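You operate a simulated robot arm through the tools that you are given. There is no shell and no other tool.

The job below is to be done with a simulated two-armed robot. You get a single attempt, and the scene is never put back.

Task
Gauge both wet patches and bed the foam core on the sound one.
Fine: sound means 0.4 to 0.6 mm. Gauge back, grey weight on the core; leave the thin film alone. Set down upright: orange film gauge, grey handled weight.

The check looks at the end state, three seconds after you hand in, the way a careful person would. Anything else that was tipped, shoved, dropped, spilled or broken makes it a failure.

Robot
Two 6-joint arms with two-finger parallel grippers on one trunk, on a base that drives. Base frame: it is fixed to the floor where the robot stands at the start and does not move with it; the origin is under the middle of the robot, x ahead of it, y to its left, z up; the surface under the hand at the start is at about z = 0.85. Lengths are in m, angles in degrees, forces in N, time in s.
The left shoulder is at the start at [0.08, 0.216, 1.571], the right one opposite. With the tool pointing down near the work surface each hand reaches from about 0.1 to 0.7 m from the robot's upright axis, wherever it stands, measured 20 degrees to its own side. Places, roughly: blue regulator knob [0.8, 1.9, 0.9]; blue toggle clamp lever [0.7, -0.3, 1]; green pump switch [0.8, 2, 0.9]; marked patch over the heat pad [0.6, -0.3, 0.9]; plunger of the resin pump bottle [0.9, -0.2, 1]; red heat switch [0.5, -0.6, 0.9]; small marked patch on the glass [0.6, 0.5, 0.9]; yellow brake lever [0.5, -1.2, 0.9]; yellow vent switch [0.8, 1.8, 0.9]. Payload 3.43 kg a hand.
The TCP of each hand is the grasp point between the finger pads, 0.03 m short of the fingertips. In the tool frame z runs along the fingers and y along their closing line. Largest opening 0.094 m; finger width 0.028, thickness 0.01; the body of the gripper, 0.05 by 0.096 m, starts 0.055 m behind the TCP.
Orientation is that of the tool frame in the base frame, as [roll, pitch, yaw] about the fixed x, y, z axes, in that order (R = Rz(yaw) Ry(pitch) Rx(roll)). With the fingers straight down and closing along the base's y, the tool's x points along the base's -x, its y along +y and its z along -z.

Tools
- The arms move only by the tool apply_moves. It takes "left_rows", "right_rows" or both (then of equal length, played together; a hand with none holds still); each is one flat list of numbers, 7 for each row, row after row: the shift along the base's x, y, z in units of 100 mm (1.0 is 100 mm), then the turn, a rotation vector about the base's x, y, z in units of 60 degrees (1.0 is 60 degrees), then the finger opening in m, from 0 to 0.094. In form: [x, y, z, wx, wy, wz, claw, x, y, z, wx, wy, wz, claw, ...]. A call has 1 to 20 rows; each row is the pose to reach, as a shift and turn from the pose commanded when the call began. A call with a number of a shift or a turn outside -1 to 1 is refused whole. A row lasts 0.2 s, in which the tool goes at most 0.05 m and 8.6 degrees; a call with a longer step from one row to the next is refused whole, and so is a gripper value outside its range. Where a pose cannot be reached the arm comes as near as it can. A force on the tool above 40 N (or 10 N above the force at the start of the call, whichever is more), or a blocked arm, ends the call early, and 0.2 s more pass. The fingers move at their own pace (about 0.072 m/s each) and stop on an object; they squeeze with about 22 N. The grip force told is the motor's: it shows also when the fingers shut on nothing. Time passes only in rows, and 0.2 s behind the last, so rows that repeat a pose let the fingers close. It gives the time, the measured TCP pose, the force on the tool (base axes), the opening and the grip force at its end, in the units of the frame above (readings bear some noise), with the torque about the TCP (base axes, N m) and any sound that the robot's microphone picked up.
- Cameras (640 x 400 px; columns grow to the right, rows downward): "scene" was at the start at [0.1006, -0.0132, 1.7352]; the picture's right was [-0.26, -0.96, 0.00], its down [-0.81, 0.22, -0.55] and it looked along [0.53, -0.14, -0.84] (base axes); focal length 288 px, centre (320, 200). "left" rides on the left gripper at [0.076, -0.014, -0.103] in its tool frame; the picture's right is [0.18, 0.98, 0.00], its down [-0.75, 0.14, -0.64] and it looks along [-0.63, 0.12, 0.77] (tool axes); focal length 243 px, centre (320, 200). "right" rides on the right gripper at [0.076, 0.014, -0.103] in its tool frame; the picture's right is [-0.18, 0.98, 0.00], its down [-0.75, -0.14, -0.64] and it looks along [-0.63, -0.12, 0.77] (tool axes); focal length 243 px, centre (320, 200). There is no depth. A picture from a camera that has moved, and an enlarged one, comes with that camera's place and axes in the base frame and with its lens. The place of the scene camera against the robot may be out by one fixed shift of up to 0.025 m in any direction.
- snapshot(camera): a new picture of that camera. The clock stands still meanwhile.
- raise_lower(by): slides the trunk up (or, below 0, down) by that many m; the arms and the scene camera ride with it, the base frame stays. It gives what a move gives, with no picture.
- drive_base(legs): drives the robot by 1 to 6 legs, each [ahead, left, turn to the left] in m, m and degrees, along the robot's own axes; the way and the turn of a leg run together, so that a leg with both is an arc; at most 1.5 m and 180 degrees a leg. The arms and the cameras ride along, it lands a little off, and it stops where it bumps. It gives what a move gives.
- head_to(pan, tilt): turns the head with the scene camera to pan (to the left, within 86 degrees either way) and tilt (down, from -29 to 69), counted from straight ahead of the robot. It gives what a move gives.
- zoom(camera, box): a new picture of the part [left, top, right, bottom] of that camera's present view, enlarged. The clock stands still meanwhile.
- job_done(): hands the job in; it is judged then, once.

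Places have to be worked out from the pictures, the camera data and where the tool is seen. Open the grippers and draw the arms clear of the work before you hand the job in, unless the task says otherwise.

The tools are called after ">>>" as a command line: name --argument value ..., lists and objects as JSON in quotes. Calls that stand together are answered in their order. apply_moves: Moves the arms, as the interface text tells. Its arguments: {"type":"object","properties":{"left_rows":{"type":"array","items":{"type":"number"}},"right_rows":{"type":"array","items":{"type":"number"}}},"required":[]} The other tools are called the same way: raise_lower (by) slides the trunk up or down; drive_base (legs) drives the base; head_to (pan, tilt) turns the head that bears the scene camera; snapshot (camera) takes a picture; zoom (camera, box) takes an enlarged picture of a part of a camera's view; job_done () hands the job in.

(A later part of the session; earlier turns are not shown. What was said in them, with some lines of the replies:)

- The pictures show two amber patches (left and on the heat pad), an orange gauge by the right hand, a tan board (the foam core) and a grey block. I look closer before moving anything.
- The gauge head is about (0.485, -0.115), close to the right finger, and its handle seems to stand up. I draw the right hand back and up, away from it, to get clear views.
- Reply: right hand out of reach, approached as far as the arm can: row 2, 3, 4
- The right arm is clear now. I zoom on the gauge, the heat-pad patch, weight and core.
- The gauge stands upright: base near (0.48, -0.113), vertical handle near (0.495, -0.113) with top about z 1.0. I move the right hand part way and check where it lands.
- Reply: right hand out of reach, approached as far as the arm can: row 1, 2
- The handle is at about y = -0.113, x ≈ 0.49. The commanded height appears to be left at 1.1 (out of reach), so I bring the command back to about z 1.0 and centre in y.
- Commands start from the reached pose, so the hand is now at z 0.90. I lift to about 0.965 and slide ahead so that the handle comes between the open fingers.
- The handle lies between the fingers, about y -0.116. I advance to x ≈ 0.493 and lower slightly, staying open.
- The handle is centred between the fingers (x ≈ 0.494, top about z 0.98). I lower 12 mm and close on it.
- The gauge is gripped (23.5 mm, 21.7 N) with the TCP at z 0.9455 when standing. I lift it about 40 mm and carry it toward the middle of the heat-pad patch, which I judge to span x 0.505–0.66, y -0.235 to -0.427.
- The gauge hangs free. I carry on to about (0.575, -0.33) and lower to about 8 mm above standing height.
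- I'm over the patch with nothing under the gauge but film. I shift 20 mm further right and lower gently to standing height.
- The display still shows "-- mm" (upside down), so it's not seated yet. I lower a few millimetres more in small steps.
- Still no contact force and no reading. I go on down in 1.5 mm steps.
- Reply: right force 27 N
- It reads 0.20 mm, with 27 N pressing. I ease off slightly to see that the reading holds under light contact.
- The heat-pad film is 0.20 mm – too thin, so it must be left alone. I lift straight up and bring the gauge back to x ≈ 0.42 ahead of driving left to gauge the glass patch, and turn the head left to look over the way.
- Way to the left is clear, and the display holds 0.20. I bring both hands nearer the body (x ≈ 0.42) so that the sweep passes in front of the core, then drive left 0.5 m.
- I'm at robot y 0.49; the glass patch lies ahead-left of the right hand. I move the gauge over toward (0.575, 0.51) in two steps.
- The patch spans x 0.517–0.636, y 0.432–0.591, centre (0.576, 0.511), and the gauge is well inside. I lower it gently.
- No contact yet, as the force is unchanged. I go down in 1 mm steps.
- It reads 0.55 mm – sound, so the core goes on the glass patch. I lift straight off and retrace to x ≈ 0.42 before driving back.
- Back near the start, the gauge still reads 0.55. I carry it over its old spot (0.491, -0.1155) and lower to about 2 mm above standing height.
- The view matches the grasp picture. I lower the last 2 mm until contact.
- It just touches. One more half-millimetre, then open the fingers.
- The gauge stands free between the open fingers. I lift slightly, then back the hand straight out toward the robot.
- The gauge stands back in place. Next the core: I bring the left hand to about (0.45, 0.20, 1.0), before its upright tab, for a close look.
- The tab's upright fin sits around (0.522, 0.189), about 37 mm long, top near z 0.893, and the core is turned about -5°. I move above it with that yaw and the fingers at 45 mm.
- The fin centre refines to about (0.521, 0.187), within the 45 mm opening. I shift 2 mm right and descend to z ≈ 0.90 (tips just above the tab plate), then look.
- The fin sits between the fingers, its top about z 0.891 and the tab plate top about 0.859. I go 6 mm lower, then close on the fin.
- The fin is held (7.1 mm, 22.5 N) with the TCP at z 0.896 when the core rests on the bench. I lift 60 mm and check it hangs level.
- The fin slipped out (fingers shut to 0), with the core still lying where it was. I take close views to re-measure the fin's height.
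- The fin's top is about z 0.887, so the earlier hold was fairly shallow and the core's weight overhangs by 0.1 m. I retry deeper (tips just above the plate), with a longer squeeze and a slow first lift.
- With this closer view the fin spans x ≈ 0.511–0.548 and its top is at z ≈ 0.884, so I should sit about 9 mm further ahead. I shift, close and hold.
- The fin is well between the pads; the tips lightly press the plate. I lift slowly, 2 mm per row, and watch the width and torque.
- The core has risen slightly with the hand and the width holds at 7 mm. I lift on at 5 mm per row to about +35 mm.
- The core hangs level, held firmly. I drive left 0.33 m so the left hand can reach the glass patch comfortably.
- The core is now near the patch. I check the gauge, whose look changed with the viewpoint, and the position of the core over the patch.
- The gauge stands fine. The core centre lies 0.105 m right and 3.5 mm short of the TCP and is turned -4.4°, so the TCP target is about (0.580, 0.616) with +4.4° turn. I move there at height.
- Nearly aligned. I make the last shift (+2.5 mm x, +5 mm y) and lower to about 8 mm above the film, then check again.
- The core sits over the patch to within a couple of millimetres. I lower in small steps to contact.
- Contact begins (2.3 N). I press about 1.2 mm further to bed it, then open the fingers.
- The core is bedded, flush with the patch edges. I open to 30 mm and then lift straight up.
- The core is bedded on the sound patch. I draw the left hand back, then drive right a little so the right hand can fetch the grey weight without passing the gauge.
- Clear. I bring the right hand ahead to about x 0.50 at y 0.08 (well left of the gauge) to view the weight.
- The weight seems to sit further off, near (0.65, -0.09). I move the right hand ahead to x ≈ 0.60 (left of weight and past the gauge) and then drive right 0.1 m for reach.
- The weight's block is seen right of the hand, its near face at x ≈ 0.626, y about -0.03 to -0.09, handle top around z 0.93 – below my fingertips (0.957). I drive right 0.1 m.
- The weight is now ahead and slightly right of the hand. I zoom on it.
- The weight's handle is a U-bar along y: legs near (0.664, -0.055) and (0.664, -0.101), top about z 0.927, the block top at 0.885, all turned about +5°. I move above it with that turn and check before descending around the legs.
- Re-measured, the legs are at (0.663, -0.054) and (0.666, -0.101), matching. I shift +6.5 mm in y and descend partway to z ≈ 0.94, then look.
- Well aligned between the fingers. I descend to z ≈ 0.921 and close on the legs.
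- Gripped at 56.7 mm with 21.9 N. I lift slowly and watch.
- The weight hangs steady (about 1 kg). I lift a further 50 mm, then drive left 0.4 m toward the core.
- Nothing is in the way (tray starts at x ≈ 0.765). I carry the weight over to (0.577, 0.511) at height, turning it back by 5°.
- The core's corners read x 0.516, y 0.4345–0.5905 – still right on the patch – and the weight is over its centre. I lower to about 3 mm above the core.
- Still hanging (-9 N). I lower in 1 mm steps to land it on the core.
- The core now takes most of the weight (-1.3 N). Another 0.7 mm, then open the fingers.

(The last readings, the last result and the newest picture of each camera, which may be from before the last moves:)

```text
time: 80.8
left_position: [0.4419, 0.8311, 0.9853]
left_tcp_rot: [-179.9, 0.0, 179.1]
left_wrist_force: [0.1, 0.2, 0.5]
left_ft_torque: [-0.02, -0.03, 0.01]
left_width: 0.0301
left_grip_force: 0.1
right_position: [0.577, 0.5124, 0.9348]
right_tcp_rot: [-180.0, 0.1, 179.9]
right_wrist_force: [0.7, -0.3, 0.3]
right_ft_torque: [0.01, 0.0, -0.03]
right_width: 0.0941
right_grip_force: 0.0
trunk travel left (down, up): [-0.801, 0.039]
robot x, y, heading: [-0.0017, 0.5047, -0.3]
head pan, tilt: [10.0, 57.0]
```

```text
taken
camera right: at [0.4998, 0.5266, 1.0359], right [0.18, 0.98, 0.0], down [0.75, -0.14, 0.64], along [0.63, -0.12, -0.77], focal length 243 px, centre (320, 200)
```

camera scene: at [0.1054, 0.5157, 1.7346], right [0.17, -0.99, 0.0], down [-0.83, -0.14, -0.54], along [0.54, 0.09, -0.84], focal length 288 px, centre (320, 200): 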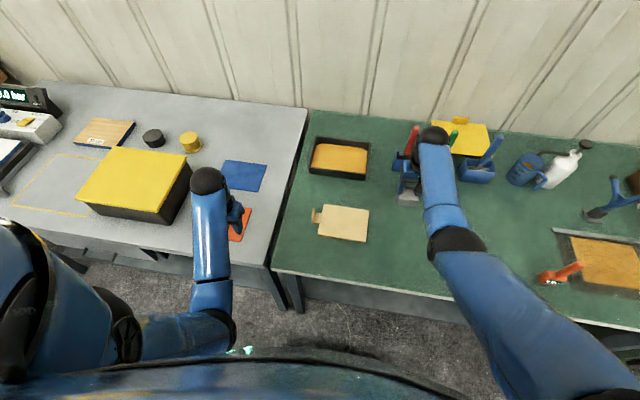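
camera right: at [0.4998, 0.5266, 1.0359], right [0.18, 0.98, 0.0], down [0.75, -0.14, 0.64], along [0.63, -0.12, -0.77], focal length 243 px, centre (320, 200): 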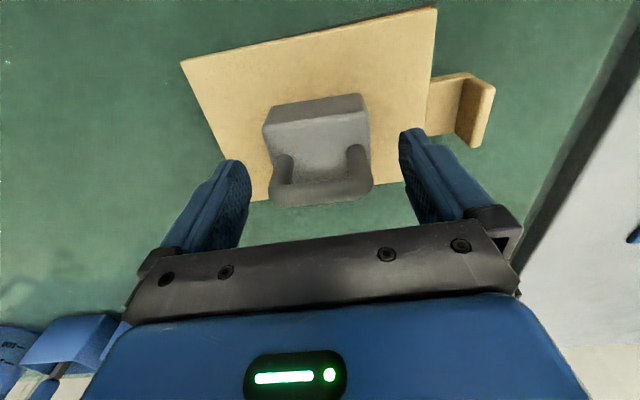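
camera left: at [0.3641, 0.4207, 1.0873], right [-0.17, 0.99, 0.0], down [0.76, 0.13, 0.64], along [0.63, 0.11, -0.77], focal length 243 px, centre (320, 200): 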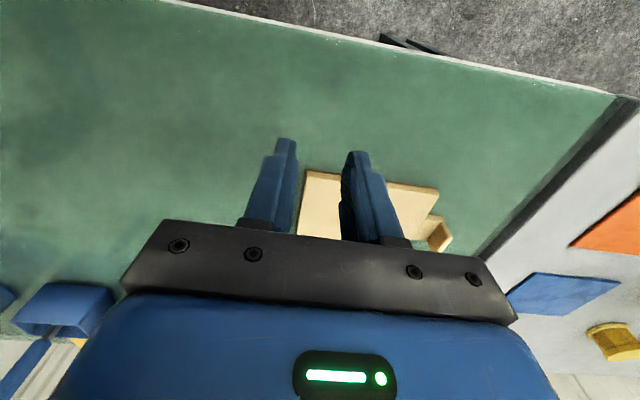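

The weight stands free on the middle of the core. I raise the open hand straight up and draw it back, along with the left hand.

>>> apply_moves --right_rows '[0, 0, 0.2, 0, 0, 0, 0.094, 0, 0, 0.45, 0, 0, 0, 0.094, -0.3, -0.1, 0.5, 0, 0, 0, 0.094, -0.7, -0.3, 0.5, 0, 0, 0, 0.094, -1.0, -0.6, 0.5, 0, 0, 0, 0.094]'

>>> apply_moves --right_rows '[-0.3, -0.3, 0, 0, 0, 0, 0.094, -0.6, -0.6, 0, 0, 0, 0, 0.094, -0.7, -0.9, 0, 0, 0, 0, 0.094]' --left_rows '[0, 0, 0, 0, 0, 0, 0.06, 0, 0, 0, 0, 0, 0, 0.094, 0, 0, 0, 0, 0, 0, 0.094]'

>>> snapshot --camera "scene"

>>> zoom --camera "scene" --box '[270, 170, 410, 270]'

>>> zoom --camera "scene" --box '[480, 180, 640, 320]'

```text
time: 82.0
left_position: [0.4401, 0.8319, 0.9855]
left_tcp_rot: [179.9, 0.1, 179.1]
left_wrist_force: [-1.0, -0.1, 0.4]
left_ft_torque: [0.04, -0.04, 0.0]
left_width: 0.0301
left_grip_force: 0.1
right_position: [0.4769, 0.4511, 0.9842]
right_tcp_rot: [-179.9, 0.0, 180.0]
right_wrist_force: [-0.4, -0.4, 0.1]
right_ft_torque: [0.02, 0.0, 0.0]
right_width: 0.094
right_grip_force: 0.0
trunk travel left (down, up): [-0.801, 0.039]
robot x, y, heading: [0.0002, 0.5026, -0.6]
head pan, tilt: [10.0, 57.0]
```

```text
time: 82.8
left_position: [0.442, 0.8308, 0.9836]
left_tcp_rot: [179.9, 0.0, 179.1]
left_wrist_force: [-0.2, -0.4, -1.0]
left_ft_torque: [-0.03, -0.01, 0.0]
left_width: 0.0938
left_grip_force: 0.1
right_position: [0.4054, 0.364, 0.985]
right_tcp_rot: [179.9, 0.0, -180.0]
right_wrist_force: [0.1, 0.9, -0.1]
right_ft_torque: [0.0, 0.01, -0.02]
right_width: 0.0939
right_grip_force: 0.1
trunk travel left (down, up): [-0.801, 0.039]
robot x, y, heading: [0.0009, 0.5013, -0.0]
head pan, tilt: [10.0, 57.0]
```

```text
taken
camera scene: at [0.1032, 0.5192, 1.7348], right [0.17, -0.99, 0.0], down [-0.83, -0.14, -0.54], along [0.54, 0.09, -0.84], focal length 288 px, centre (320, 200)
```

scene: 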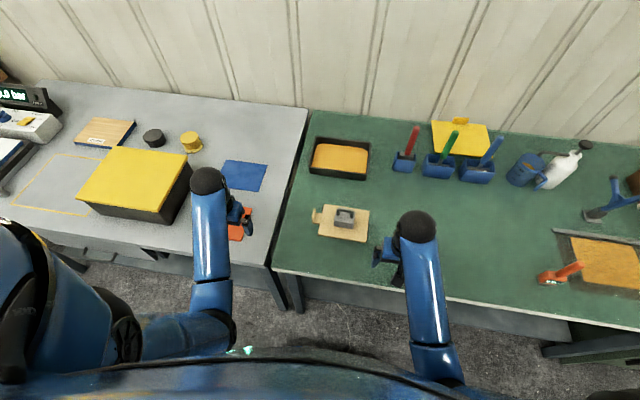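

```text
4.00 times, centred on (340, 220) of scene
camera zoom: at [0.1032, 0.5192, 1.7348], right [0.17, -0.99, 0.0], down [-0.83, -0.14, -0.54], along [0.54, 0.09, -0.84], focal length 1150 px, centre (240, 120)
```

zoom: 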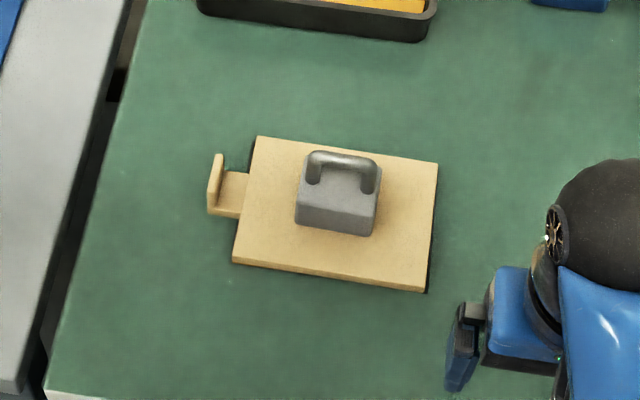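

```text
2.86 times, centred on (560, 250) of scene
camera zoom: at [0.1032, 0.5192, 1.7348], right [0.17, -0.99, 0.0], down [-0.83, -0.14, -0.54], along [0.54, 0.09, -0.84], focal length 822 px, centre (-366, 57)
```

zoom: 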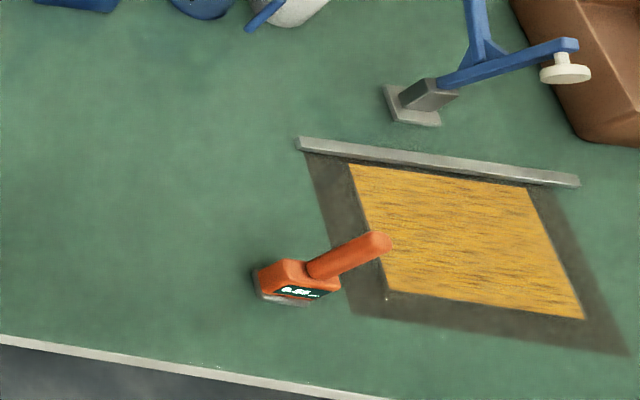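

All is as wanted: weight upright on the core, core flush on the 0.55 mm patch, gauge standing at its old spot, thin film untouched since gauging. I back the robot off so the arms are clear of the benches and take a last look.

>>> drive_base --legs '[[-0.25, 0, 0]]'

>>> head_to --pan -15 --tilt 45

>>> snapshot --camera "scene"

```text
time: 84.6
left_position: [0.1904, 0.8347, 0.9842]
left_tcp_rot: [-180.0, -0.2, 179.3]
left_wrist_force: [0.7, 0.1, 0.4]
left_ft_torque: [0.05, 0.01, 0.01]
left_width: 0.0941
left_grip_force: 0.0
right_position: [0.1564, 0.3677, 0.9826]
right_tcp_rot: [180.0, -0.2, -179.7]
right_wrist_force: [0.4, 0.0, -0.1]
right_ft_torque: [-0.02, 0.05, 0.01]
right_width: 0.0939
right_grip_force: 0.0
trunk travel left (down, up): [-0.801, 0.039]
robot x, y, heading: [-0.2547, 0.5059, -0.1]
head pan, tilt: [10.0, 57.0]
```

```text
time: 85.5
left_position: [0.1861, 0.8346, 0.9852]
left_tcp_rot: [180.0, 0.1, 179.3]
left_wrist_force: [0.2, 0.5, 0.0]
left_ft_torque: [0.01, -0.01, 0.01]
left_width: 0.0943
left_grip_force: 0.0
right_position: [0.153, 0.3671, 0.9852]
right_tcp_rot: [179.8, 0.1, -179.6]
right_wrist_force: [-0.6, -0.1, -0.4]
right_ft_torque: [0.02, 0.02, 0.0]
right_width: 0.094
right_grip_force: 0.0
trunk travel left (down, up): [-0.801, 0.039]
robot x, y, heading: [-0.2533, 0.5072, -0.2]
head pan, tilt: [-15.0, 45.0]
```

```text
taken
camera scene: at [-0.1422, 0.4883, 1.7508], right [-0.26, -0.97, 0.0], down [-0.68, 0.18, -0.71], along [0.68, -0.18, -0.71], focal length 288 px, centre (320, 200)
```

scene: 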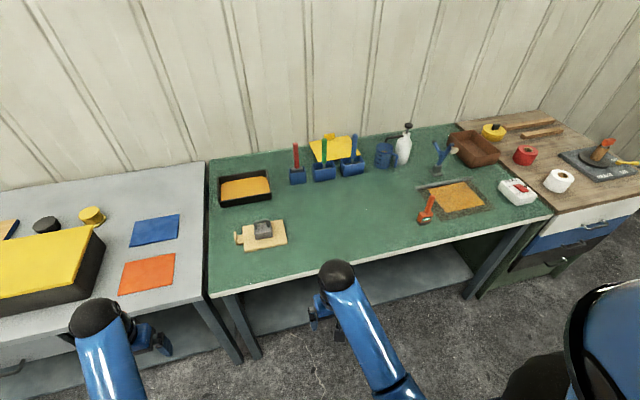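

Everything stands in order, with both hands open and clear of the benches. I hand the job in.

>>> job_done

```text
The job is handed in.
```

I gauged both patches and bedded the foam core on the sound one. The job is handed in, but I don't have the check's verdict.

- **Readings:** the film over the heat pad measured 0.20 mm, which is too thin. The patch on the glass measured 0.55 mm, so it is the sound one.
- **Core and weight:** the core sits flush on the glass patch, and the grey weight stands upright at its centre. My first grip on the core's tab slipped, but the core stayed where it lay and the second grip held.
- **Gauge:** it is back at its starting spot, standing upright.
- **Thin film:** I did not touch it again after gauging. While gauging, the gauge pressed on it with up to about 27 N.

In the last picture nothing else looked moved, and both hands were open and clear of the benches.
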